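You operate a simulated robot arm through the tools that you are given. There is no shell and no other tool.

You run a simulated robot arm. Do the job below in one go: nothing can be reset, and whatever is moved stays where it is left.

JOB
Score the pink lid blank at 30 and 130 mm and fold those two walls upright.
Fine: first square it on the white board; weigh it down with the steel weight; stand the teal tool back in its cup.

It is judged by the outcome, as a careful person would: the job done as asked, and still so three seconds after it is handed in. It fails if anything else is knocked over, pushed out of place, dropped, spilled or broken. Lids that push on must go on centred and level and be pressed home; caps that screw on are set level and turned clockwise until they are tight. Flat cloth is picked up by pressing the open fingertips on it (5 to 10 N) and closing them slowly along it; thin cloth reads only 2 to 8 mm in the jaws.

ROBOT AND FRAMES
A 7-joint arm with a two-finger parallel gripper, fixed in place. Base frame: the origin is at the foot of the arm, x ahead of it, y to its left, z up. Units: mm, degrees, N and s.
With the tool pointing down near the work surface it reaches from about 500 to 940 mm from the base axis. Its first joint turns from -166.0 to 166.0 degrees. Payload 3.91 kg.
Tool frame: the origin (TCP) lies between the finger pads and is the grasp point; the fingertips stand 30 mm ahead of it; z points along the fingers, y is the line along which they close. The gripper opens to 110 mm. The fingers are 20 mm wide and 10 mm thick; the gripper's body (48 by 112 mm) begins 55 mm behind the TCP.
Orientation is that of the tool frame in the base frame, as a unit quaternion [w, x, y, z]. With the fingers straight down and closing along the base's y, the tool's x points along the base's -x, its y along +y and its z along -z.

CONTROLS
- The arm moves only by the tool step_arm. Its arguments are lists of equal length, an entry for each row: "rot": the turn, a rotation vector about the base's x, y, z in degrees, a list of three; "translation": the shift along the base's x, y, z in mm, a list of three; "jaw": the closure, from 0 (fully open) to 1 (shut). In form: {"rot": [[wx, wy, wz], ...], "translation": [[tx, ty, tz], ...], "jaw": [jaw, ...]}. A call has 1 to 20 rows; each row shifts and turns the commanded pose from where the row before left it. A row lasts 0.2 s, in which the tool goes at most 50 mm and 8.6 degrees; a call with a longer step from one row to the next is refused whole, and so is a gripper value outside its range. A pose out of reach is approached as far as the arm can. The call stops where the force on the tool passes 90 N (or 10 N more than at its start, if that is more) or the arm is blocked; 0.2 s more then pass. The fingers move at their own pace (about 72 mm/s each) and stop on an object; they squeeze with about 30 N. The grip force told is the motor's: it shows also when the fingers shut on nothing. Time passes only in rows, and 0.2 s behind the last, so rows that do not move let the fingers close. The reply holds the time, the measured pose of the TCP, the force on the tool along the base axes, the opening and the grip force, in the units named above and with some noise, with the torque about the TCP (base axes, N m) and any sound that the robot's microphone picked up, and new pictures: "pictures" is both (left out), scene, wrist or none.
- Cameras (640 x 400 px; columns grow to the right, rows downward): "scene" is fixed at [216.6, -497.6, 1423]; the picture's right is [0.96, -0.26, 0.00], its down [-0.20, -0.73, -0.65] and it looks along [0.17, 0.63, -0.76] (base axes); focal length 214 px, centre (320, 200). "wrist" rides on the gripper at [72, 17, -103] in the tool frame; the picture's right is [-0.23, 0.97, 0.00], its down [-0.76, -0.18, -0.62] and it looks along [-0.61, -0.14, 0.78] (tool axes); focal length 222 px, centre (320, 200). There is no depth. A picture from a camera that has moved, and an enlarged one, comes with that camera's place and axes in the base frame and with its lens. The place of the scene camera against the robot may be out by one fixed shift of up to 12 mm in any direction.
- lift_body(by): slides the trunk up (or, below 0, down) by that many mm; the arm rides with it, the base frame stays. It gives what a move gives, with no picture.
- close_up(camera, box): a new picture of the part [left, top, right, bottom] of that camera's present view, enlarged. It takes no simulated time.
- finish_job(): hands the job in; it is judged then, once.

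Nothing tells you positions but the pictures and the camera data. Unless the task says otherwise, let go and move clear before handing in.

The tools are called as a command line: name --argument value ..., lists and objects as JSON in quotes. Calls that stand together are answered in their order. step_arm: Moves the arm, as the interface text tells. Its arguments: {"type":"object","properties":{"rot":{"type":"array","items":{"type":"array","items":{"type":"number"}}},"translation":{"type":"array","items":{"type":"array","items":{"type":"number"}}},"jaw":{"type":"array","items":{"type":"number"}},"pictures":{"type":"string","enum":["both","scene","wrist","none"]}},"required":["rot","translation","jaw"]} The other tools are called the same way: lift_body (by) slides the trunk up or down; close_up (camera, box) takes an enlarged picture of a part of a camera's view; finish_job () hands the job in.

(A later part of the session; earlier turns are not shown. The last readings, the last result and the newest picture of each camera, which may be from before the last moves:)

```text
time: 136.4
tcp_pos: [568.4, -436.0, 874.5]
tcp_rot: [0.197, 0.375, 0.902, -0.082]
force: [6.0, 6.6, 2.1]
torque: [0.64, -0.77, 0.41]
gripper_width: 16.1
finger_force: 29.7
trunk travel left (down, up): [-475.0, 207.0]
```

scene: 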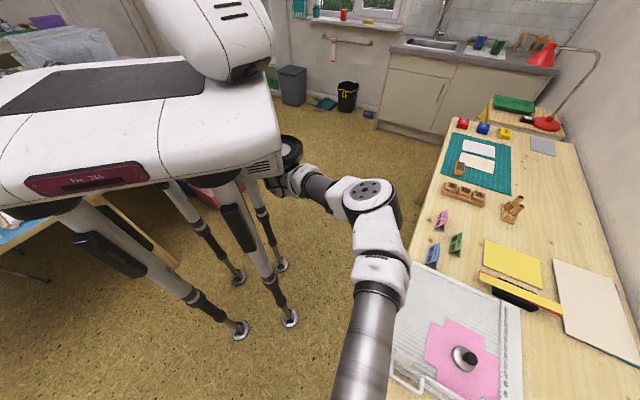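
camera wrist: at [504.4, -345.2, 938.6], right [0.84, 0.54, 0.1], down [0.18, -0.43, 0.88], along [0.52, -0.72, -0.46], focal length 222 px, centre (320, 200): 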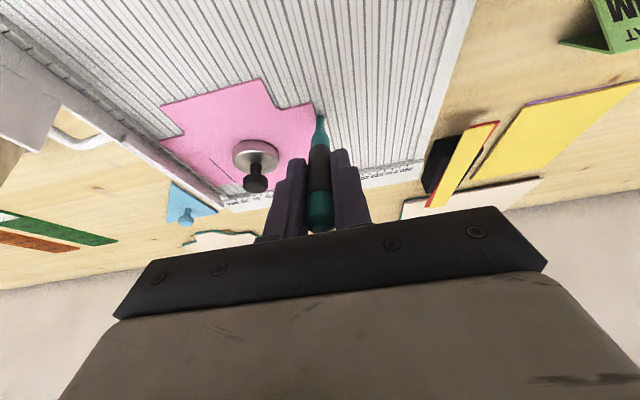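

The card is seated against the fence again (force ramped to ~9 N). Backing off and lifting to inspect.

step_arm --rot '[[0, 0, 0], [0, 0, 0], [0, 0, 0], [0, 0, 0], [0, 0, 0], [0, 0, 0], [0, 0, 0], [0, 0, 0], [0, 0, 0]]' --translation '[[1.2, 1.2, 0], [1, 1, 1], [0, 0, 20], [0, 0, 30], [0, 0, 25], [-30, -18, 0], [-35, -20, 0], [-35, -20, 0], [0, 0, 0]]' --jaw '[1, 1, 1, 1, 1, 1, 1, 1, 1]' --pictures "wrist"

close_up --camera "wrist" --box '[240, 20, 460, 170]'

close_up --camera "scene" --box '[400, 310, 520, 400]'

```text
time: 138.4
tcp_pos: [469.6, -491.4, 949.3]
tcp_rot: [0.195, 0.375, 0.903, -0.081]
force: [0.4, -0.2, -0.9]
torque: [0.01, -0.01, 0.0]
gripper_width: 15.9
finger_force: 30.1
trunk travel left (down, up): [-475.0, 207.0]
camera wrist: at [404.1, -402.3, 1014.4], right [0.84, 0.54, 0.1], down [0.18, -0.43, 0.88], along [0.52, -0.72, -0.46], focal length 222 px, centre (320, 200)
```

wrist: 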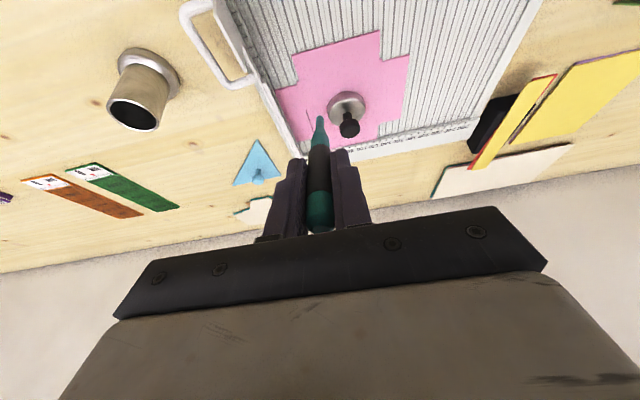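

```text
2.67 times, centred on (350, 95) of wrist
camera zoom: at [404.1, -402.3, 1014.4], right [0.84, 0.54, 0.1], down [0.18, -0.43, 0.88], along [0.52, -0.72, -0.46], focal length 592 px, centre (240, 480)
```

zoom: 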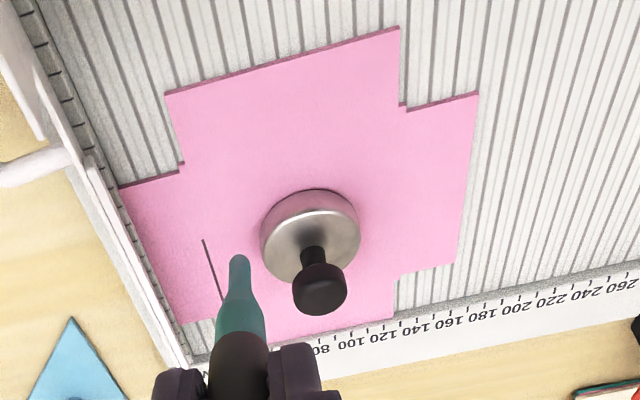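

```text
4.44 times, centred on (460, 355) of scene
camera zoom: at [216.6, -497.6, 1423.0], right [0.96, -0.26, 0.0], down [-0.2, -0.73, -0.65], along [0.17, 0.63, -0.76], focal length 953 px, centre (-302, -489)
```

zoom: 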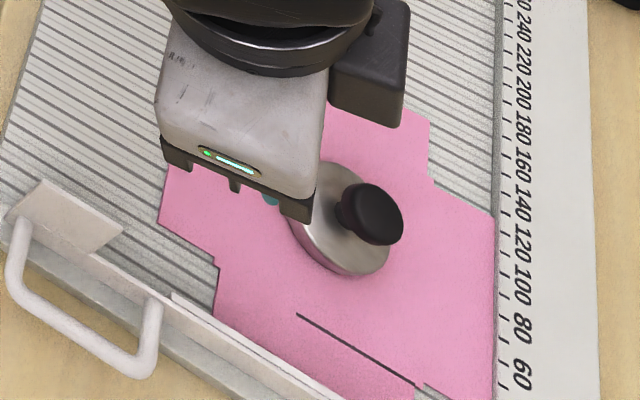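

The card is square in the corner again, with the existing half crease lying at ≈30 mm. Now I'll set the tip just above the near end of the 30 mm line and check alignment.

step_arm --rot '[[0, 0, 0], [0, 0, 0], [0, 0, 0], [0, 0, 0], [0, 0, 0]]' --translation '[[-3, -12, -20], [-2.7, -13, -20], [0, 0, -16], [0, 0, -9], [0, 0, 0]]' --jaw '[1, 1, 1, 1, 1]' --pictures "wrist"

close_up --camera "wrist" --box '[270, 60, 370, 140]'

```text
time: 139.7
tcp_pos: [465.2, -517.4, 883.6]
tcp_rot: [0.197, 0.375, 0.902, -0.081]
force: [0.5, 0.0, -0.5]
torque: [-0.01, 0.01, 0.02]
gripper_width: 15.8
finger_force: 30.2
trunk travel left (down, up): [-475.0, 207.0]
camera wrist: at [399.2, -427.7, 949.3], right [0.84, 0.54, 0.1], down [0.18, -0.43, 0.88], along [0.52, -0.72, -0.46], focal length 222 px, centre (320, 200)
```

wrist: 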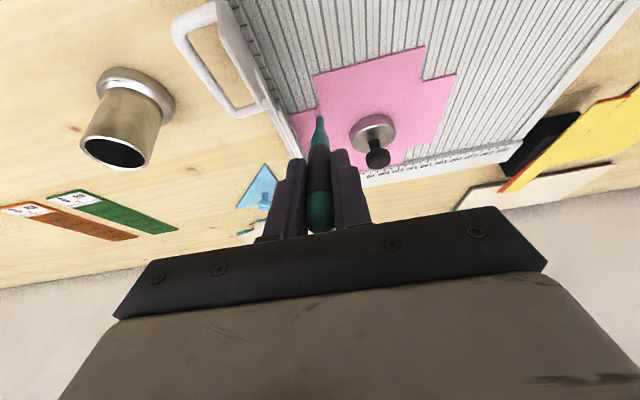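

```text
5.00 times, centred on (320, 100) of wrist
camera zoom: at [399.2, -427.7, 949.3], right [0.84, 0.54, 0.1], down [0.18, -0.43, 0.88], along [0.52, -0.72, -0.46], focal length 1111 px, centre (320, 700)
```

zoom: 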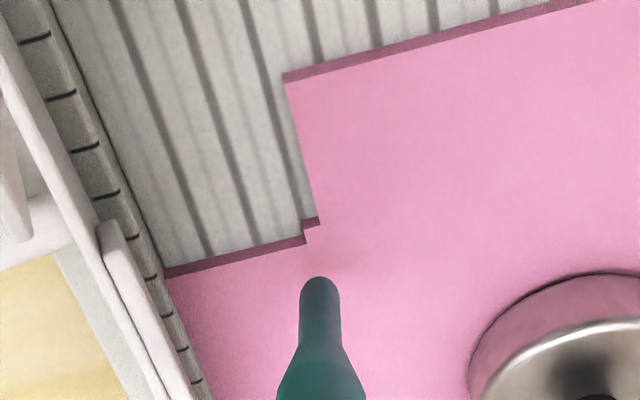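

The tip is about 1.2 mm to the right of the 30 mm line; correcting by −1 mm and descending to touch near the edge.

step_arm --rot '[[0, 0, 0], [0, 0, 0], [0, 0, 0], [0, 0, 0]]' --translation '[[-0.75, -0.75, -3], [0, 0, -3], [0, 0, -1], [0, 0, 0]]' --jaw '[1, 1, 1, 1]' --pictures "wrist"

close_up --camera "wrist" --box '[280, 70, 360, 140]'

```text
time: 140.7
tcp_pos: [464.0, -516.8, 877.5]
tcp_rot: [0.196, 0.374, 0.903, -0.081]
force: [0.3, 0.1, -0.2]
torque: [0.01, 0.01, 0.0]
gripper_width: 15.8
finger_force: 29.9
trunk travel left (down, up): [-475.0, 207.0]
camera wrist: at [398.3, -428.7, 942.1], right [0.84, 0.54, 0.1], down [0.18, -0.43, 0.88], along [0.52, -0.72, -0.46], focal length 222 px, centre (320, 200)
```

wrist: 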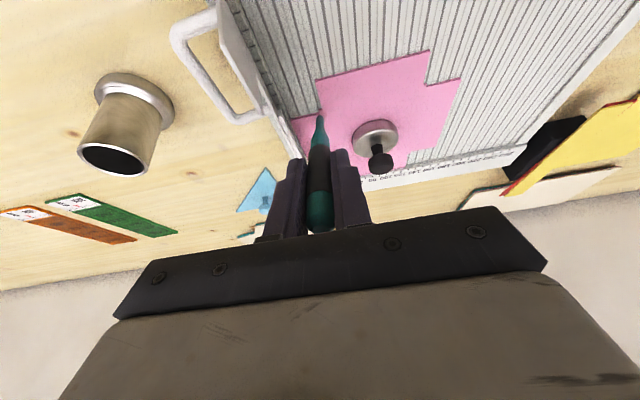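

```text
5.71 times, centred on (320, 105) of wrist
camera zoom: at [398.3, -428.7, 942.1], right [0.84, 0.54, 0.1], down [0.18, -0.43, 0.88], along [0.52, -0.72, -0.46], focal length 1269 px, centre (320, 743)
```

zoom: 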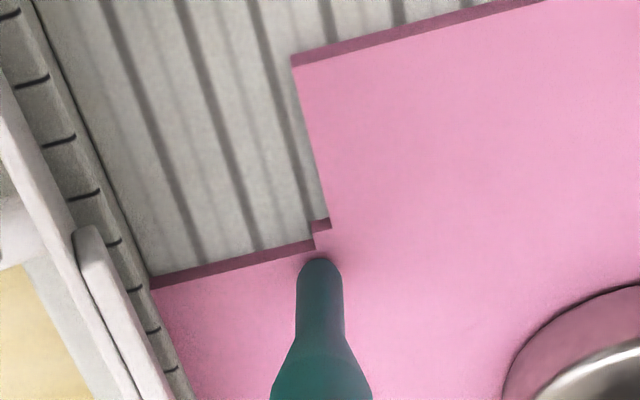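

Aligned within 0.2 mm of the crease line, 2 mm inside the near edge. Lowering to contact and ~9 N.

step_arm --rot '[[0, 0, 0], [0, 0, 0], [0, 0, 0]]' --translation '[[0, 0, -1], [0, 0, -1], [0, 0, 0]]' --jaw '[1, 1, 1]' --pictures "none"

step_arm --rot '[[0, 0, 0], [0, 0, 0]]' --translation '[[0, 0, -0.8], [0, 0, 0]]' --jaw '[1, 1]' --pictures "none"

step_arm --rot '[[0, 0, 0], [0, 0, 0]]' --translation '[[0, 0, -0.8], [0, 0, 0]]' --jaw '[1, 1]' --pictures "none"

```text
time: 141.4
tcp_pos: [465.4, -517.2, 875.9]
tcp_rot: [0.197, 0.375, 0.902, -0.081]
force: [0.5, -0.1, 3.4]
torque: [-0.12, -0.18, 0.05]
gripper_width: 15.6
finger_force: 29.8
trunk travel left (down, up): [-475.0, 207.0]
```

```text
time: 142.1
tcp_pos: [464.6, -517.3, 875.6]
tcp_rot: [0.198, 0.374, 0.902, -0.081]
force: [2.0, 0.3, 7.0]
torque: [-0.3, -0.45, 0.06]
gripper_width: 15.7
finger_force: 30.3
trunk travel left (down, up): [-475.0, 207.0]
```

```text
time: 142.7
tcp_pos: [462.9, -516.8, 874.7]
tcp_rot: [0.199, 0.374, 0.902, -0.082]
force: [0.9, -0.1, 12.6]
torque: [-0.49, -0.62, 0.02]
gripper_width: 15.6
finger_force: 29.8
trunk travel left (down, up): [-475.0, 207.0]
```

step_arm --rot '[[0, 0, 0], [0, 0, 0], [0, 0, 0], [0, 0, 0], [0, 0, 0], [0, 0, 0], [0, 0, 0], [0, 0, 0]]' --translation '[[1.4, -1.4, 0.2], [2.1, -2.1, 0], [2.1, -2.1, 0], [2.1, -2.1, 0], [2.1, -2.1, 0], [2.1, -2.1, 0], [2.1, -2.1, 0], [2.1, -2.1, 0]]' --jaw '[1, 1, 1, 1, 1, 1, 1, 1]' --pictures "wrist"

close_up --camera "wrist" --box '[270, 50, 370, 140]'

close_up --camera "scene" --box '[440, 320, 520, 400]'

```text
time: 144.4
tcp_pos: [480.2, -533.0, 874.3]
tcp_rot: [0.197, 0.376, 0.902, -0.081]
force: [-4.2, 1.2, 11.8]
torque: [-0.29, 0.0, -0.08]
gripper_width: 15.9
finger_force: 30.2
trunk travel left (down, up): [-475.0, 207.0]
camera wrist: at [413.7, -444.1, 939.8], right [0.84, 0.54, 0.1], down [0.18, -0.43, 0.88], along [0.52, -0.72, -0.46], focal length 222 px, centre (320, 200)
```

wrist: 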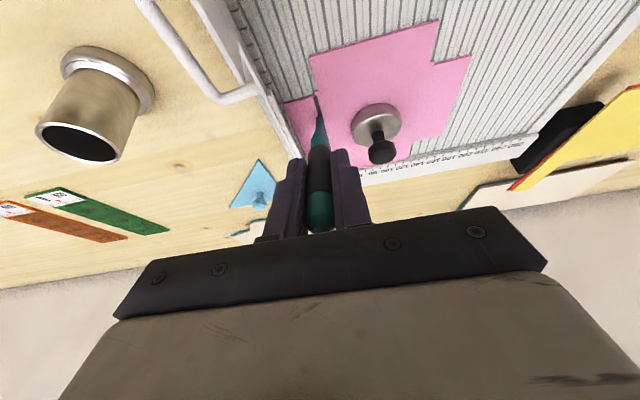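

```text
4.44 times, centred on (320, 95) of wrist
camera zoom: at [413.7, -444.1, 939.8], right [0.84, 0.54, 0.1], down [0.18, -0.43, 0.88], along [0.52, -0.72, -0.46], focal length 987 px, centre (320, 667)
```

zoom: 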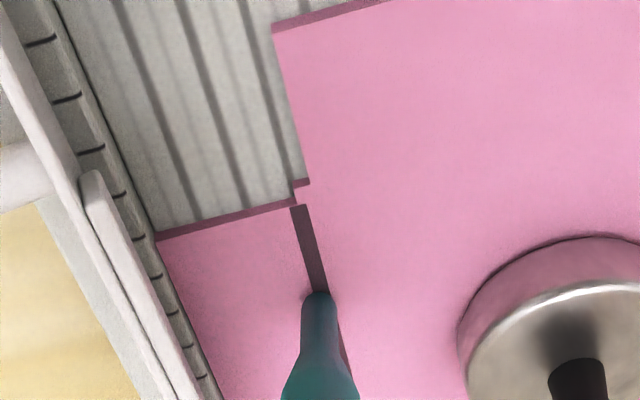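

```text
5.00 times, centred on (480, 360) of scene
camera zoom: at [216.6, -497.6, 1423.0], right [0.96, -0.26, 0.0], down [-0.2, -0.73, -0.65], along [0.17, 0.63, -0.76], focal length 1072 px, centre (-480, -600)
```

zoom: 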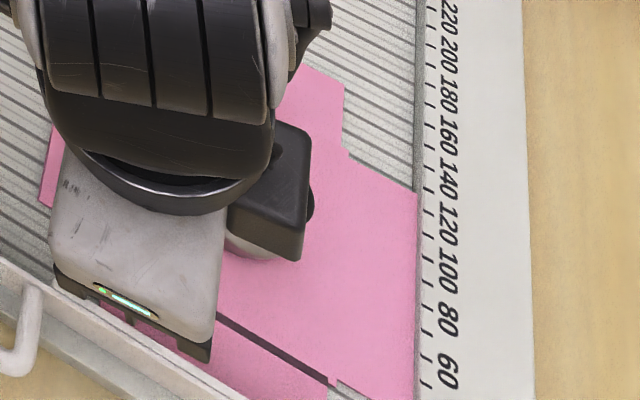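

The crease now runs from the near notch corner, on the line. Continuing toward the rail.

step_arm --rot '[[0, 0, 0], [0, 0, 0], [0, 0, 0], [0, 0, 0], [0, 0, 0], [0, 0, 0], [0, 0, 0], [0, 0, 0], [0, 0, 0], [0, 0, 0], [0, 0, 0], [0, 0, 0]]' --translation '[[2.1, -2.1, 0], [2.1, -2.1, 0], [2.1, -2.1, 0], [2.1, -2.1, 0], [2.1, -2.1, 0], [2.1, -2.1, 0], [2.1, -2.1, 0], [2.1, -2.1, 0], [2.1, -2.1, 0], [2.1, -2.1, 0], [2.1, -2.1, 0], [2.1, -2.1, 0]]' --jaw '[1, 1, 1, 1, 1, 1, 1, 1, 1, 1, 1, 1]' --pictures "wrist"

close_up --camera "wrist" --box '[250, 30, 390, 150]'

```text
time: 147.1
tcp_pos: [506.7, -558.0, 875.3]
tcp_rot: [0.197, 0.374, 0.903, -0.08]
force: [-3.3, 1.3, 8.7]
torque: [-0.15, 0.04, -0.03]
gripper_width: 15.6
finger_force: 30.0
trunk travel left (down, up): [-475.0, 207.0]
camera wrist: at [439.4, -469.2, 939.9], right [0.84, 0.54, 0.1], down [0.18, -0.43, 0.88], along [0.52, -0.72, -0.46], focal length 222 px, centre (320, 200)
```

wrist: 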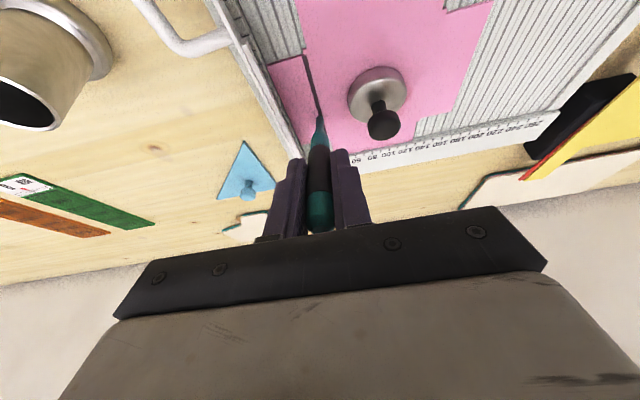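

```text
3.33 times, centred on (320, 90) of wrist
camera zoom: at [439.4, -469.2, 939.9], right [0.84, 0.54, 0.1], down [0.18, -0.43, 0.88], along [0.52, -0.72, -0.46], focal length 740 px, centre (320, 567)
```

zoom: 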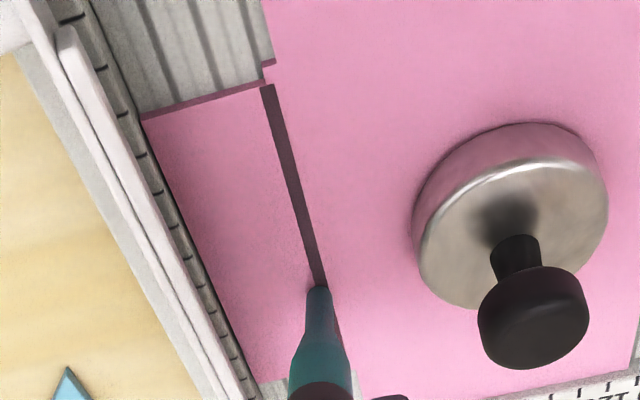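

step_arm --rot '[[0, 0, 0], [0, 0, 0], [0, 0, 0], [0, 0, 0], [0, 0, 0], [0, 0, 0], [0, 0, 0], [0, 0, 0], [0, 0, 0], [0, 0, 0], [0, 0, 0]]' --translation '[[2.1, -2.1, -0.2], [2.1, -2.1, 0], [2.1, -2.1, 0], [2.1, -2.1, 0], [2.1, -2.1, 0], [2.1, -2.1, 0], [2.1, -2.1, 0], [2.1, -2.1, 0], [2.1, -2.1, 0], [2.1, -2.1, 0], [2.1, -2.1, 0]]' --jaw '[1, 1, 1, 1, 1, 1, 1, 1, 1, 1, 1]' --pictures "wrist"

close_up --camera "wrist" --box '[250, 30, 390, 150]'

```text
time: 149.4
tcp_pos: [529.9, -580.8, 874.0]
tcp_rot: [0.197, 0.375, 0.902, -0.081]
force: [-0.3, -1.4, 8.1]
torque: [-0.42, -0.28, -0.04]
gripper_width: 16.1
finger_force: 30.2
trunk travel left (down, up): [-475.0, 207.0]
camera wrist: at [462.9, -493.1, 939.2], right [0.83, 0.54, 0.1], down [0.18, -0.43, 0.88], along [0.52, -0.72, -0.46], focal length 222 px, centre (320, 200)
```

wrist: 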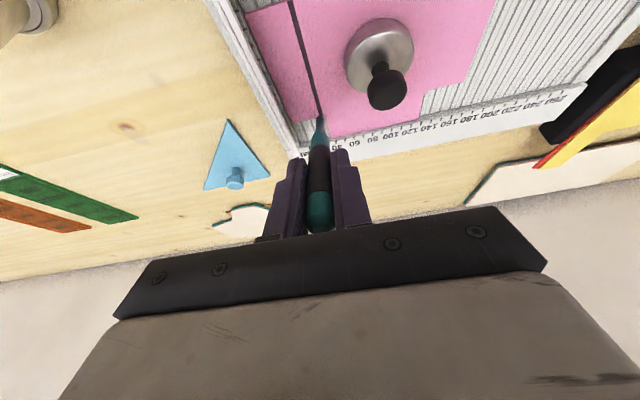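

```text
3.33 times, centred on (320, 90) of wrist
camera zoom: at [462.9, -493.1, 939.2], right [0.83, 0.54, 0.1], down [0.18, -0.43, 0.88], along [0.52, -0.72, -0.46], focal length 740 px, centre (320, 567)
```

zoom: 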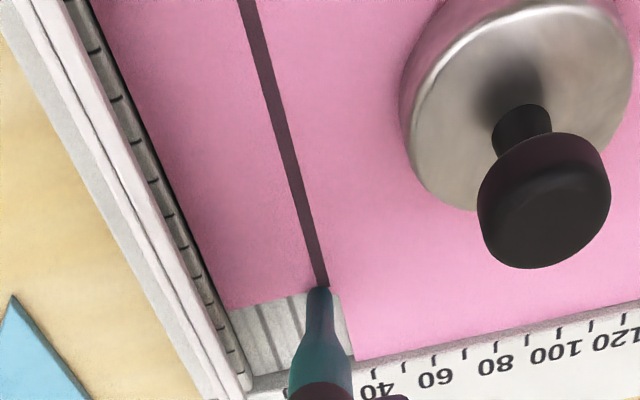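

The 30 mm crease is complete from notch to notch. Now I'll lift over the weight and go to the near end of the 130 mm line (100 mm further from the fence).

step_arm --rot '[[0, 0, 0], [0, 0, 0], [0, 0, 0], [0, 0, 0], [0, 0, 0], [0, 0, 0], [0, 0, 0], [0, 0, 0], [0, 0, 0], [0, 0, 0], [0, 0, 0]]' --translation '[[0, 0, 10], [0, 0, 35], [0, 0, 36], [1.2, 33.5, 0], [1.2, 33.5, 0], [1.3, 33.6, 0], [1.3, 33.6, 0], [0, 0, -30], [0, 0, -30], [0, 0, -11], [0, 0, 0]]' --jaw '[1, 1, 1, 1, 1, 1, 1, 1, 1, 1, 1]' --pictures "wrist"

close_up --camera "wrist" --box '[250, 40, 390, 150]'

close_up --camera "scene" --box '[400, 310, 520, 400]'

```text
time: 151.8
tcp_pos: [533.5, -445.8, 883.9]
tcp_rot: [0.196, 0.375, 0.903, -0.08]
force: [-0.5, 0.5, -1.0]
torque: [-0.02, 0.02, 0.01]
gripper_width: 15.8
finger_force: 30.2
trunk travel left (down, up): [-475.0, 207.0]
camera wrist: at [468.1, -358.2, 947.9], right [0.84, 0.54, 0.1], down [0.18, -0.43, 0.88], along [0.52, -0.72, -0.46], focal length 222 px, centre (320, 200)
```

wrist: 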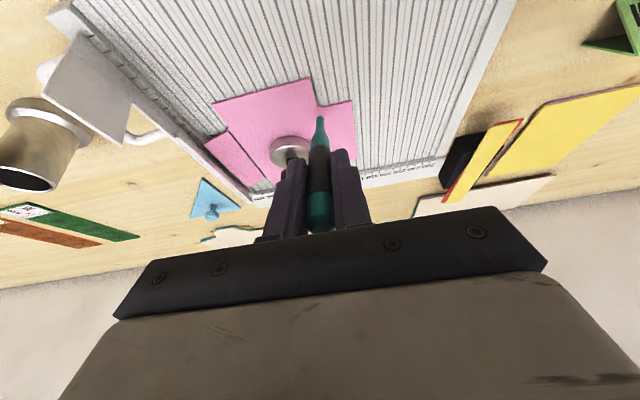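

```text
3.64 times, centred on (320, 95) of wrist
camera zoom: at [468.1, -358.2, 947.9], right [0.84, 0.54, 0.1], down [0.18, -0.43, 0.88], along [0.52, -0.72, -0.46], focal length 808 px, centre (320, 582)
```

zoom: 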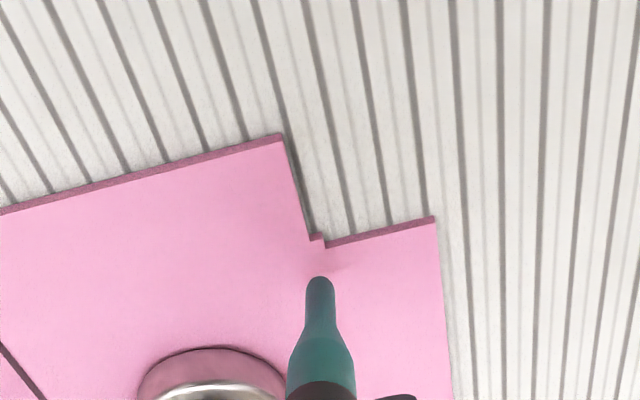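

```text
4.44 times, centred on (460, 355) of scene
camera zoom: at [216.6, -497.6, 1423.0], right [0.96, -0.26, 0.0], down [-0.2, -0.73, -0.65], along [0.17, 0.63, -0.76], focal length 953 px, centre (-302, -489)
```

zoom: 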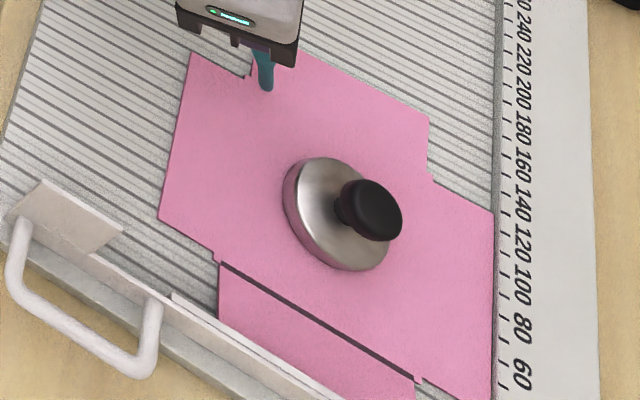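

Crease 1 is complete and clean. At the 130 line the tip is about 2–3 mm short (toward the fence); I'll shift +2 mm and lower for a closer check.

step_arm --rot '[[0, 0, 0], [0, 0, 0], [0, 0, 0], [0, 0, 0]]' --translation '[[1.4, 1.4, -3], [0, 0, -3], [0, 0, 0], [0, 0, 0]]' --jaw '[1, 1, 1, 1]' --pictures "wrist"

close_up --camera "wrist" --box '[280, 60, 380, 140]'

close_up --camera "wrist" --box '[190, 60, 380, 200]'

```text
time: 152.8
tcp_pos: [536.0, -446.0, 876.8]
tcp_rot: [0.196, 0.374, 0.903, -0.081]
force: [0.0, 0.1, 0.0]
torque: [0.01, -0.02, 0.01]
gripper_width: 16.0
finger_force: 30.2
trunk travel left (down, up): [-475.0, 207.0]
camera wrist: at [469.4, -357.3, 942.0], right [0.84, 0.54, 0.1], down [0.18, -0.43, 0.88], along [0.52, -0.72, -0.46], focal length 222 px, centre (320, 200)
```

wrist: 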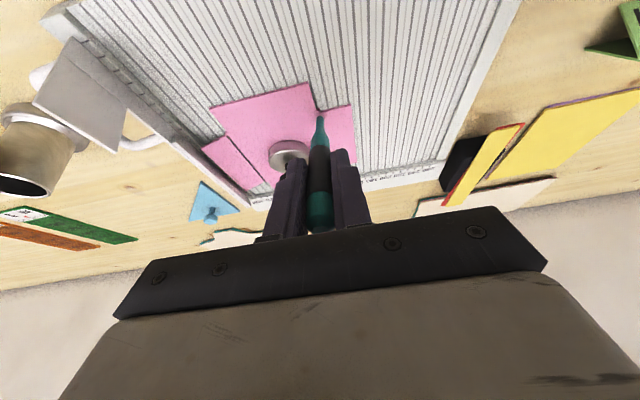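

```text
5.00 times, centred on (330, 100) of wrist
camera zoom: at [469.4, -357.3, 942.0], right [0.84, 0.54, 0.1], down [0.18, -0.43, 0.88], along [0.52, -0.72, -0.46], focal length 1111 px, centre (270, 700)
```

zoom: 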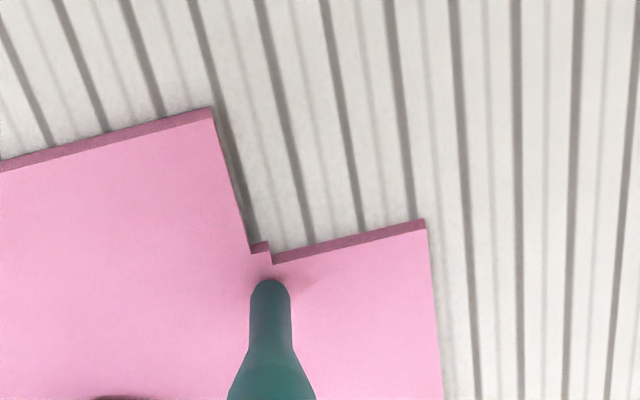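

```text
2.86 times, centred on (285, 130) of wrist
camera zoom: at [469.4, -357.3, 942.0], right [0.84, 0.54, 0.1], down [0.18, -0.43, 0.88], along [0.52, -0.72, -0.46], focal length 635 px, centre (420, 400)
```

zoom: 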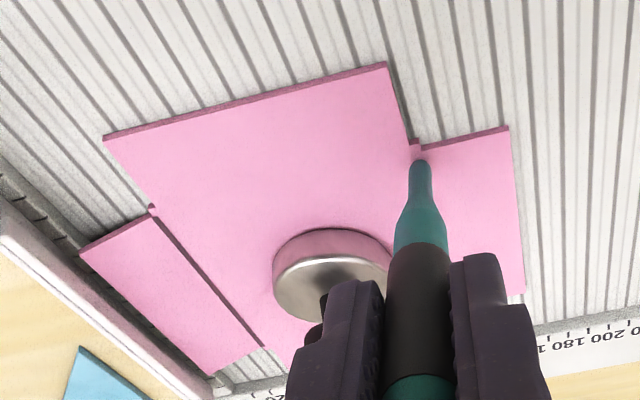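

The tip is ~2 mm to the fence side of the notch corner (over the 130 groove itself). I'll shift +1.4 mm so it's within half a millimetre of the card's crease line, move 2 mm back toward the near edge, and touch down.

step_arm --rot '[[0, 0, 0], [0, 0, 0], [0, 0, 0]]' --translation '[[-0.4, 2.4, 0.5], [0, 0, -0.5], [0, 0, 0]]' --jaw '[1, 1, 1]' --pictures "wrist"

close_up --camera "wrist" --box '[280, 60, 380, 140]'

```text
time: 153.7
tcp_pos: [535.0, -443.8, 876.7]
tcp_rot: [0.196, 0.375, 0.903, -0.081]
force: [0.3, -0.6, -0.6]
torque: [-0.01, 0.03, 0.01]
gripper_width: 15.9
finger_force: 30.3
trunk travel left (down, up): [-475.0, 207.0]
camera wrist: at [468.6, -354.9, 942.5], right [0.84, 0.54, 0.1], down [0.18, -0.43, 0.88], along [0.52, -0.72, -0.46], focal length 222 px, centre (320, 200)
```

wrist: 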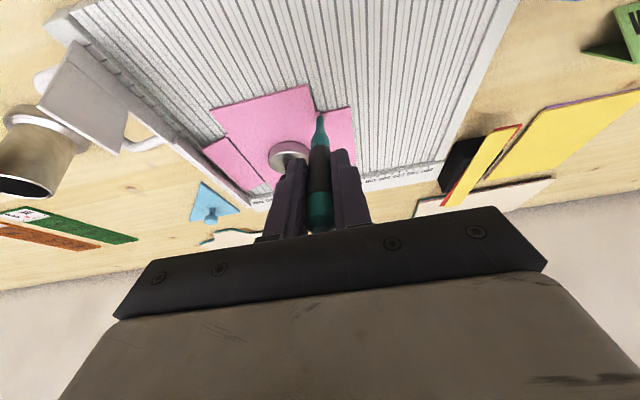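

```text
5.00 times, centred on (330, 100) of wrist
camera zoom: at [468.6, -354.9, 942.5], right [0.84, 0.54, 0.1], down [0.18, -0.43, 0.88], along [0.52, -0.72, -0.46], focal length 1111 px, centre (270, 700)
```

zoom: 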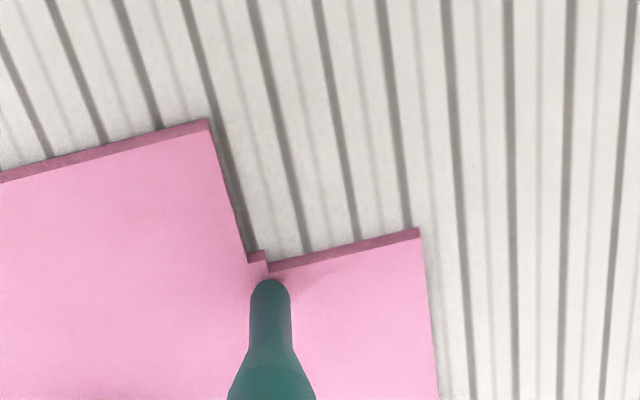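

step_arm --rot '[[0, 0, 0], [0, 0, 0], [0, 0, 0]]' --translation '[[0, 0, -1], [0, 0, -1], [0, 0, 0]]' --jaw '[1, 1, 1]' --pictures "none"

step_arm --rot '[[0, 0, 0], [0, 0, 0]]' --translation '[[0, 0, -0.8], [0, 0, 0]]' --jaw '[1, 1]' --pictures "none"

step_arm --rot '[[0, 0, 0], [0, 0, 0]]' --translation '[[0, 0, -0.8], [0, 0, 0]]' --jaw '[1, 1]' --pictures "none"

```text
time: 154.4
tcp_pos: [533.2, -444.3, 875.5]
tcp_rot: [0.198, 0.374, 0.902, -0.081]
force: [0.2, 0.0, 0.3]
torque: [-0.03, -0.04, -0.01]
gripper_width: 15.9
finger_force: 29.7
trunk travel left (down, up): [-475.0, 207.0]
```

```text
time: 155.1
tcp_pos: [534.7, -444.4, 874.8]
tcp_rot: [0.197, 0.375, 0.902, -0.081]
force: [-0.3, 0.0, 3.0]
torque: [-0.11, -0.1, 0.02]
gripper_width: 15.9
finger_force: 30.6
trunk travel left (down, up): [-475.0, 207.0]
```

```text
time: 155.7
tcp_pos: [534.1, -444.0, 874.4]
tcp_rot: [0.198, 0.374, 0.902, -0.08]
force: [0.8, 0.9, 7.9]
torque: [-0.24, -0.35, -0.01]
gripper_width: 15.9
finger_force: 29.8
trunk travel left (down, up): [-475.0, 207.0]
```

step_arm --rot '[[0, 0, 0], [0, 0, 0], [0, 0, 0], [0, 0, 0], [0, 0, 0], [0, 0, 0], [0, 0, 0], [0, 0, 0], [0, 0, 0]]' --translation '[[0, 0, -0.5], [1.4, -1.4, 0], [2.1, -2.1, 0], [2.1, -2.1, 0], [2.1, -2.1, 0], [2.1, -2.1, 0], [2.1, -2.1, 0], [2.1, -2.1, 0], [2.1, -2.1, 0]]' --jaw '[1, 1, 1, 1, 1, 1, 1, 1, 1]' --pictures "wrist"

close_up --camera "wrist" --box '[260, 50, 380, 140]'

close_up --camera "scene" --box '[400, 310, 520, 400]'

```text
time: 157.7
tcp_pos: [549.1, -460.1, 873.9]
tcp_rot: [0.197, 0.374, 0.903, -0.081]
force: [-3.3, 2.7, 11.5]
torque: [-0.09, -0.04, -0.02]
gripper_width: 15.9
finger_force: 30.1
trunk travel left (down, up): [-475.0, 207.0]
camera wrist: at [484.2, -370.5, 939.6], right [0.84, 0.54, 0.1], down [0.18, -0.43, 0.88], along [0.52, -0.72, -0.46], focal length 222 px, centre (320, 200)
```

wrist: 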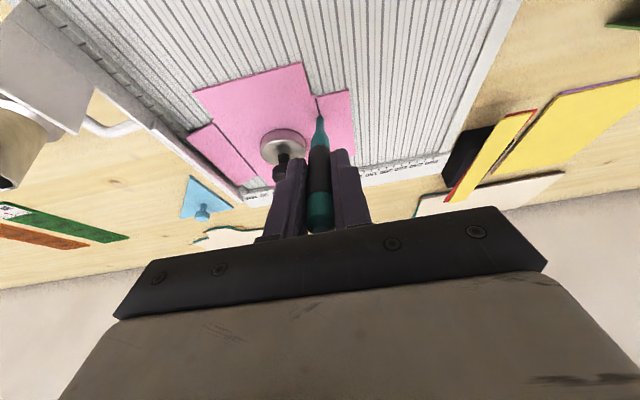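

```text
4.44 times, centred on (320, 95) of wrist
camera zoom: at [484.2, -370.5, 939.6], right [0.84, 0.54, 0.1], down [0.18, -0.43, 0.88], along [0.52, -0.72, -0.46], focal length 987 px, centre (320, 667)
```

zoom: 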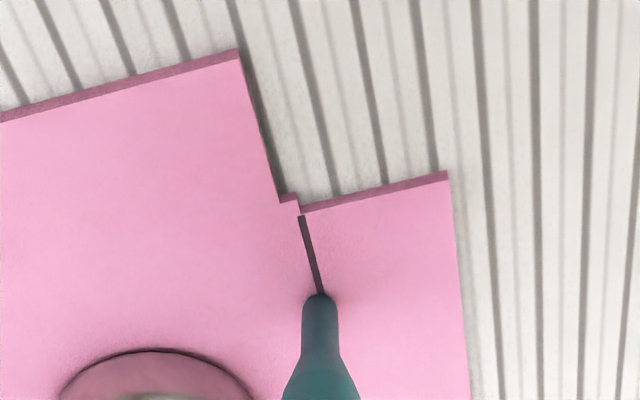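

```text
4.44 times, centred on (460, 355) of scene
camera zoom: at [216.6, -497.6, 1423.0], right [0.96, -0.26, 0.0], down [-0.2, -0.73, -0.65], along [0.17, 0.63, -0.76], focal length 953 px, centre (-302, -489)
```

zoom: 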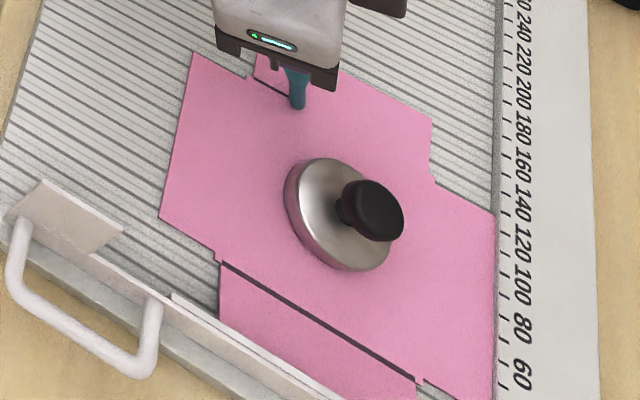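

Crease 2 is forming from its notch corner. Continuing to the far end.

step_arm --rot '[[0, 0, 0], [0, 0, 0], [0, 0, 0], [0, 0, 0], [0, 0, 0], [0, 0, 0], [0, 0, 0], [0, 0, 0], [0, 0, 0], [0, 0, 0], [0, 0, 0], [0, 0, 0]]' --translation '[[2.1, -2.1, 0], [2.1, -2.1, 0], [2.1, -2.1, 0], [2.1, -2.1, 0], [2.1, -2.1, 0], [2.1, -2.1, 0], [2.1, -2.1, 0], [2.1, -2.1, 0], [2.1, -2.1, 0], [2.1, -2.1, 0], [2.1, -2.1, 0], [2.1, -2.1, 0]]' --jaw '[1, 1, 1, 1, 1, 1, 1, 1, 1, 1, 1, 1]' --pictures "wrist"

close_up --camera "wrist" --box '[250, 30, 390, 140]'

```text
time: 160.2
tcp_pos: [575.1, -485.2, 874.1]
tcp_rot: [0.198, 0.374, 0.902, -0.081]
force: [-3.4, 2.2, 8.9]
torque: [-0.13, 0.0, -0.04]
gripper_width: 15.9
finger_force: 30.3
trunk travel left (down, up): [-475.0, 207.0]
camera wrist: at [509.2, -396.2, 939.6], right [0.84, 0.54, 0.1], down [0.18, -0.43, 0.88], along [0.52, -0.72, -0.46], focal length 222 px, centre (320, 200)
```

wrist: 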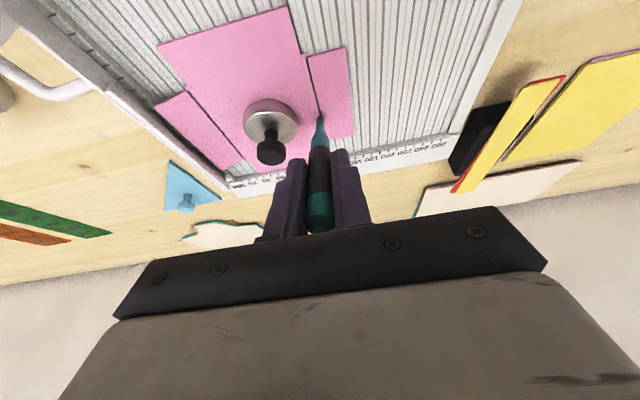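

```text
3.64 times, centred on (320, 85) of wrist
camera zoom: at [509.2, -396.2, 939.6], right [0.84, 0.54, 0.1], down [0.18, -0.43, 0.88], along [0.52, -0.72, -0.46], focal length 808 px, centre (320, 618)
```

zoom: 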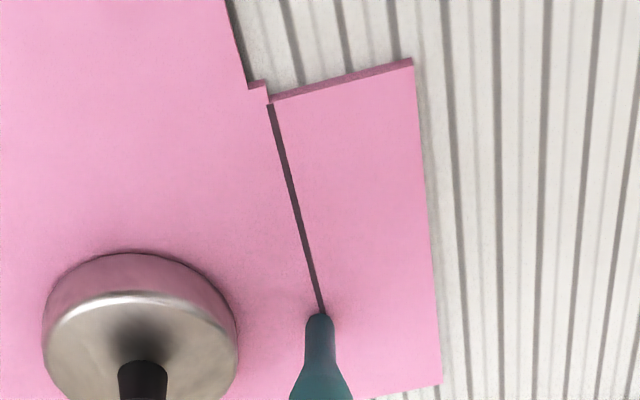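

step_arm --rot '[[0, 0, 0], [0, 0, 0], [0, 0, 0], [0, 0, 0], [0, 0, 0], [0, 0, 0], [0, 0, 0], [0, 0, 0], [0, 0, 0], [0, 0, 0], [0, 0, 0], [0, 0, 0]]' --translation '[[2.1, -2.1, -0.2], [2.1, -2.1, 0], [2.1, -2.1, 0], [2.1, -2.1, 0], [2.1, -2.1, 0], [2.1, -2.1, 0], [2.1, -2.1, 0], [2.1, -2.1, 0], [2.1, -2.1, 0], [2.1, -2.1, 0], [2.1, -2.1, 0], [2.1, -2.1, 0]]' --jaw '[1, 1, 1, 1, 1, 1, 1, 1, 1, 1, 1, 1]' --pictures "wrist"

close_up --camera "wrist" --box '[250, 30, 390, 140]'

close_up --camera "scene" --box '[400, 310, 520, 400]'

```text
time: 162.8
tcp_pos: [599.7, -509.9, 873.1]
tcp_rot: [0.198, 0.374, 0.903, -0.081]
force: [-2.3, 2.3, 9.3]
torque: [-0.16, -0.07, -0.02]
gripper_width: 15.8
finger_force: 29.7
trunk travel left (down, up): [-475.0, 207.0]
camera wrist: at [534.6, -421.0, 939.3], right [0.84, 0.54, 0.1], down [0.18, -0.43, 0.88], along [0.52, -0.72, -0.46], focal length 222 px, centre (320, 200)
```

wrist: 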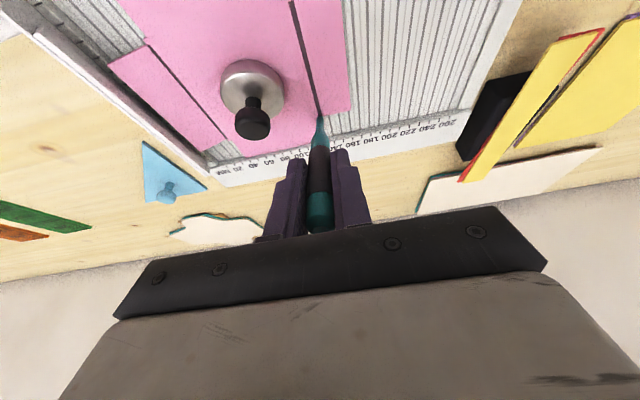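

```text
3.64 times, centred on (320, 85) of wrist
camera zoom: at [534.6, -421.0, 939.3], right [0.84, 0.54, 0.1], down [0.18, -0.43, 0.88], along [0.52, -0.72, -0.46], focal length 808 px, centre (320, 618)
```

zoom: 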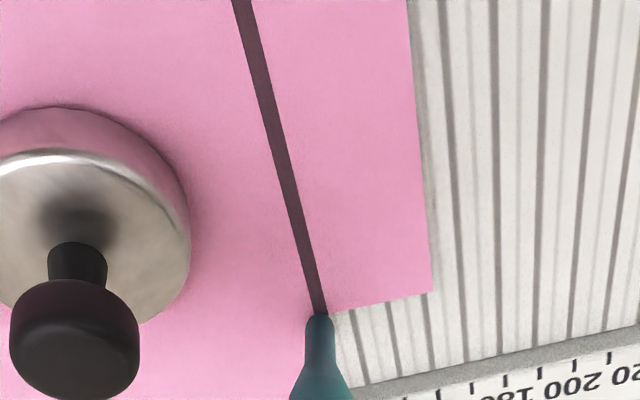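

```text
4.44 times, centred on (460, 355) of scene
camera zoom: at [216.6, -497.6, 1423.0], right [0.96, -0.26, 0.0], down [-0.2, -0.73, -0.65], along [0.17, 0.63, -0.76], focal length 953 px, centre (-302, -489)
```

zoom: 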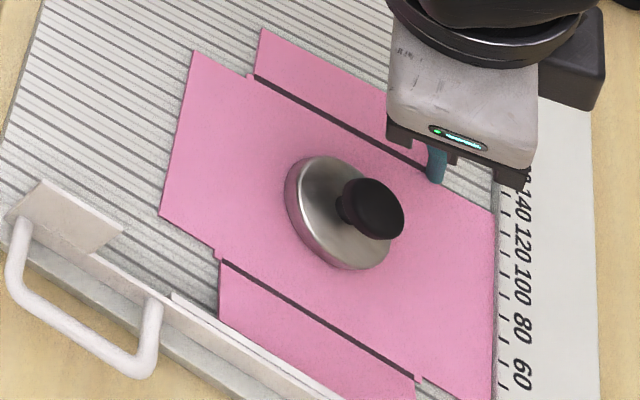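

Both creases are scored full length. I'll lift off and look closely at the flaps.

step_arm --rot '[[0, 0, 0], [0, 0, 0], [0, 0, 0], [0, 0, 0], [0, 0, 0], [0, 0, 0]]' --translation '[[0, 0, 10], [0, 0, 30], [0, 0, 35], [-25, 35, 0], [-25, 35, 0], [0, 0, 0]]' --jaw '[1, 1, 1, 1, 1, 1]'

close_up --camera "wrist" --box '[180, 0, 420, 180]'

close_up --camera "scene" --box '[400, 310, 520, 400]'

```text
time: 164.2
tcp_pos: [550.4, -441.9, 948.8]
tcp_rot: [0.197, 0.375, 0.902, -0.081]
force: [0.4, 0.2, -0.3]
torque: [0.01, -0.01, -0.01]
gripper_width: 16.1
finger_force: 30.6
trunk travel left (down, up): [-475.0, 207.0]
camera wrist: at [484.7, -351.9, 1013.2], right [0.84, 0.54, 0.1], down [0.18, -0.43, 0.88], along [0.52, -0.72, -0.46], focal length 222 px, centre (320, 200)
```

scene: 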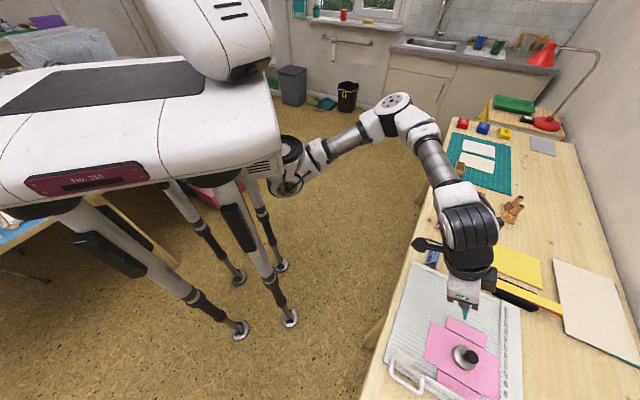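
wrist: 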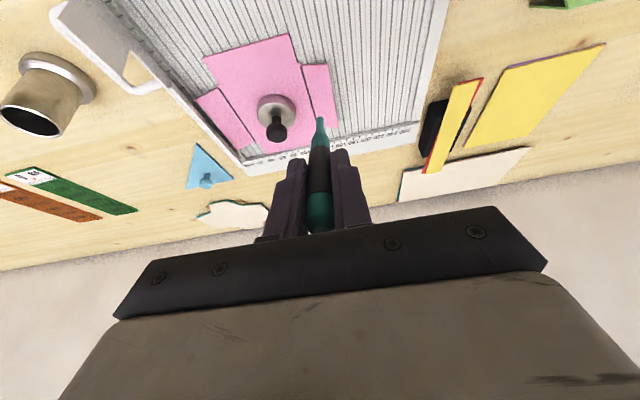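

```text
2.22 times, centred on (300, 90) of wrist
camera zoom: at [484.7, -351.9, 1013.2], right [0.84, 0.54, 0.1], down [0.18, -0.43, 0.88], along [0.52, -0.72, -0.46], focal length 494 px, centre (364, 444)
```

zoom: 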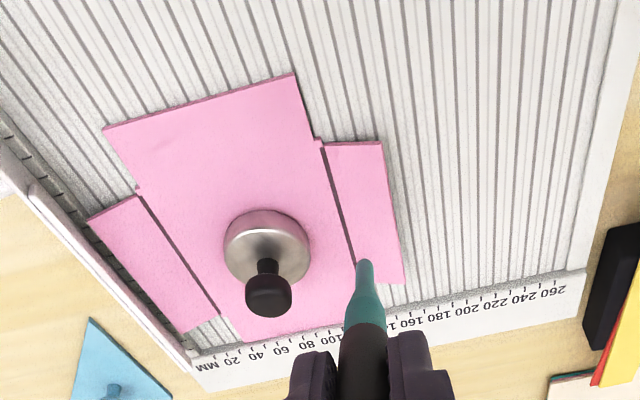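

```text
4.44 times, centred on (460, 355) of scene
camera zoom: at [216.6, -497.6, 1423.0], right [0.96, -0.26, 0.0], down [-0.2, -0.73, -0.65], along [0.17, 0.63, -0.76], focal length 953 px, centre (-302, -489)
```

zoom: 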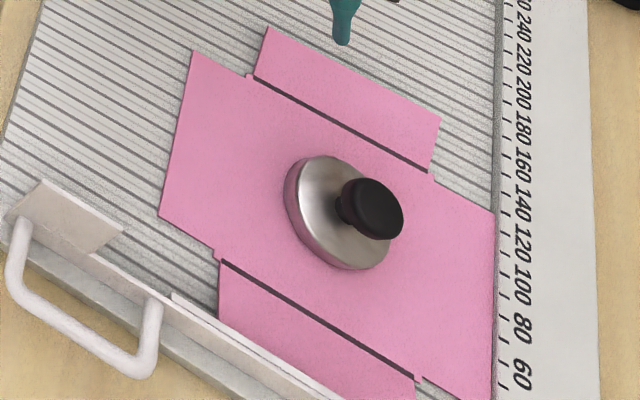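

Both walls have already sprung up about 20° along the scored lines. Before folding I'll return the teal tool to its cup: going back along the same path and orientation I drew it out with.

step_arm --rot '[[0, 0, 0], [0, 0, 7.5], [0, 0, 7.5], [0, 0, 7.5], [0, 0, 7.5], [0, 0, 7.5], [0, 0, 0], [0, 0, 0], [0, 0, 0], [0, 0, 0]]' --translation '[[0, 0, 40], [-35, -22, 0], [-35, -22, 0], [-35, -22, 0], [-35, -22, 0], [-35, -22, 0], [-35, -22, 0], [-35, -22, 0], [-36, -21, 0], [0, 0, 0]]' --jaw '[1, 1, 1, 1, 1, 1, 1, 1, 1, 1]'

close_up --camera "wrist" --box '[220, 30, 440, 200]'

```text
time: 166.4
tcp_pos: [269.9, -615.1, 988.3]
tcp_rot: [0.213, 0.064, 0.975, -0.012]
force: [-0.6, 0.7, -0.4]
torque: [-0.01, 0.0, -0.01]
gripper_width: 16.0
finger_force: 29.8
trunk travel left (down, up): [-475.0, 207.0]
camera wrist: at [162.8, -584.3, 1054.0], right [0.33, 0.94, 0.1], down [0.41, -0.23, 0.88], along [0.85, -0.25, -0.46], focal length 222 px, centre (320, 200)
```

scene: 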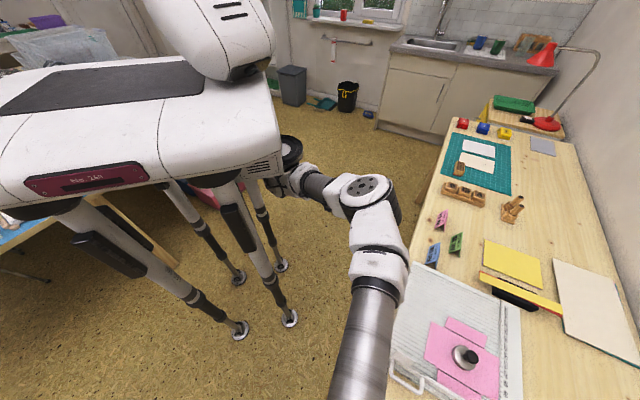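
wrist: 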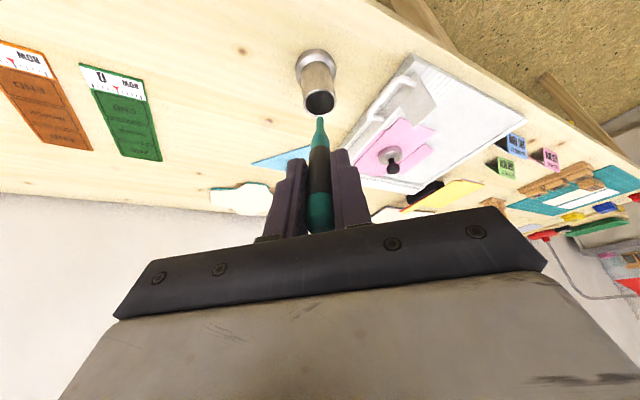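

```text
2.35 times, centred on (330, 115) of wrist
camera zoom: at [162.8, -584.3, 1054.0], right [0.33, 0.94, 0.1], down [0.41, -0.23, 0.88], along [0.85, -0.25, -0.46], focal length 523 px, centre (296, 400)
```

zoom: 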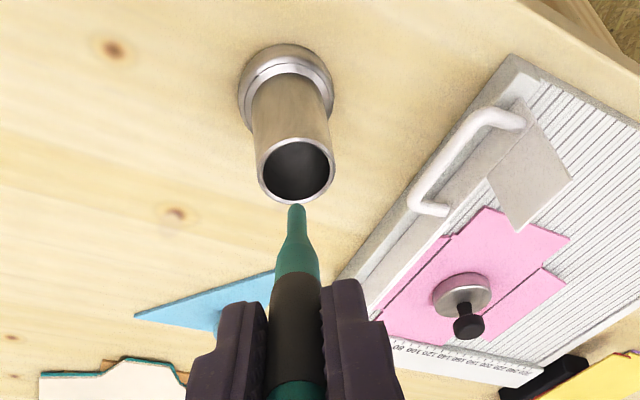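

I'll bring the tool upright over the cup's centre (a straight-down insertion is safest), staying ~50 mm above the rim, then check.

step_arm --rot '[[1.04, 7.93, 0], [1.04, 7.93, 0], [1.04, 7.93, 0], [0, 0, 0]]' --translation '[[25, -4, 0], [25, -4, 0], [26, -4, 0], [0, 0, 0]]' --jaw '[1, 1, 1, 1]' --pictures "wrist"

close_up --camera "wrist" --box '[240, 20, 440, 180]'

```text
time: 167.4
tcp_pos: [347.0, -627.0, 987.5]
tcp_rot: [0.004, 0.066, 0.998, -0.001]
force: [0.5, 1.1, -0.3]
torque: [0.01, 0.04, 0.0]
gripper_width: 16.1
finger_force: 29.6
trunk travel left (down, up): [-475.0, 207.0]
camera wrist: at [275.4, -600.1, 1091.9], right [0.35, 0.94, 0.0], down [0.73, -0.28, 0.63], along [0.59, -0.22, -0.78], focal length 222 px, centre (320, 200)
```

wrist: 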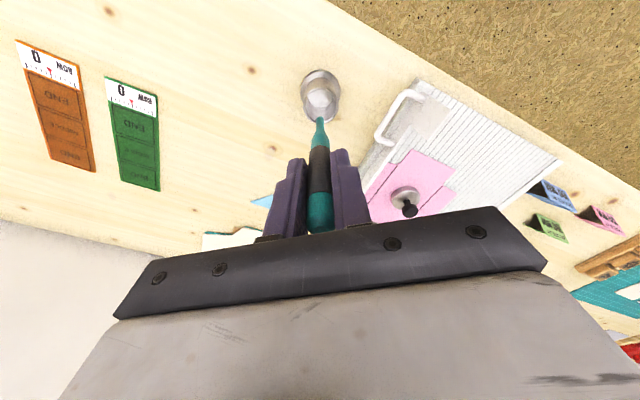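

```text
2.50 times, centred on (340, 100) of wrist
camera zoom: at [275.4, -600.1, 1091.9], right [0.35, 0.94, 0.0], down [0.73, -0.28, 0.63], along [0.59, -0.22, -0.78], focal length 555 px, centre (270, 450)
```

zoom: 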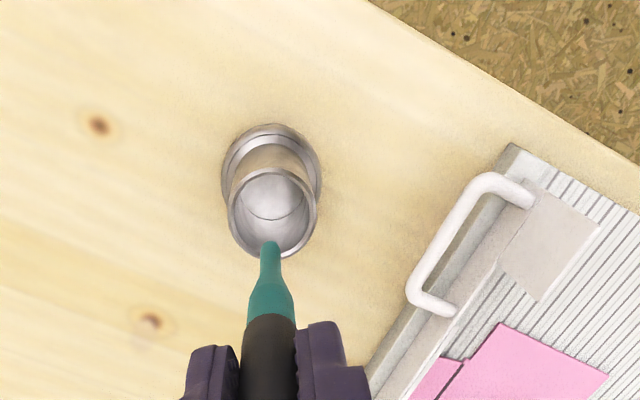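

The cup's rim centre is at (346.4, −625.7) and the tip is nearly over it. Lowering straight in.

step_arm --rot '[[0, 0, 0], [0, 0, 0], [0, 0, 0], [0, 0, 0], [0, 0, 0], [0, 0, 0]]' --translation '[[-0.6, 1.3, -15], [0, 0, -20], [0, 0, -20], [0, 0, -20], [0, 0, -20], [0, 0, 0]]' --jaw '[1, 1, 1, 1, 1, 1]' --pictures "wrist"

close_up --camera "wrist" --box '[240, 40, 440, 200]'

```text
time: 168.8
tcp_pos: [345.5, -625.0, 892.8]
tcp_rot: [0.006, 0.066, 0.998, -0.001]
force: [-0.3, 0.2, -0.7]
torque: [0.0, -0.01, 0.02]
gripper_width: 15.9
finger_force: 30.1
trunk travel left (down, up): [-475.0, 207.0]
camera wrist: at [274.2, -599.7, 996.5], right [0.35, 0.94, 0.0], down [0.73, -0.28, 0.63], along [0.59, -0.22, -0.78], focal length 222 px, centre (320, 200)
```

wrist: 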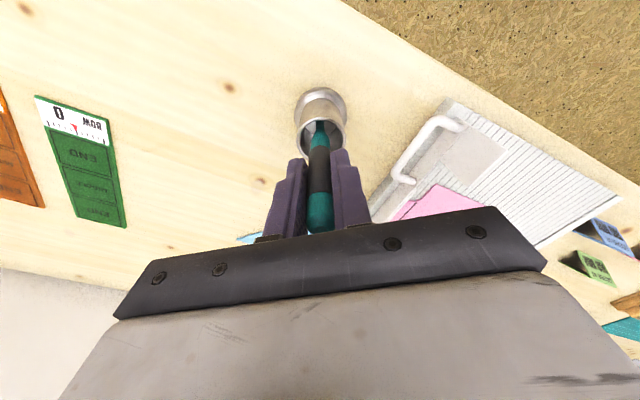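

```text
2.50 times, centred on (340, 120) of wrist
camera zoom: at [274.2, -599.7, 996.5], right [0.35, 0.94, 0.0], down [0.73, -0.28, 0.63], along [0.59, -0.22, -0.78], focal length 555 px, centre (270, 400)
```

zoom: 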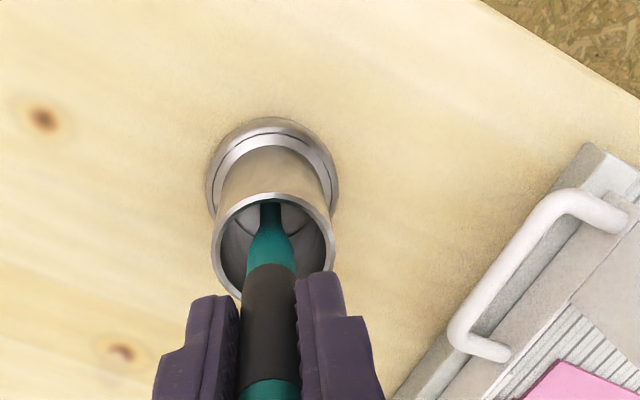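

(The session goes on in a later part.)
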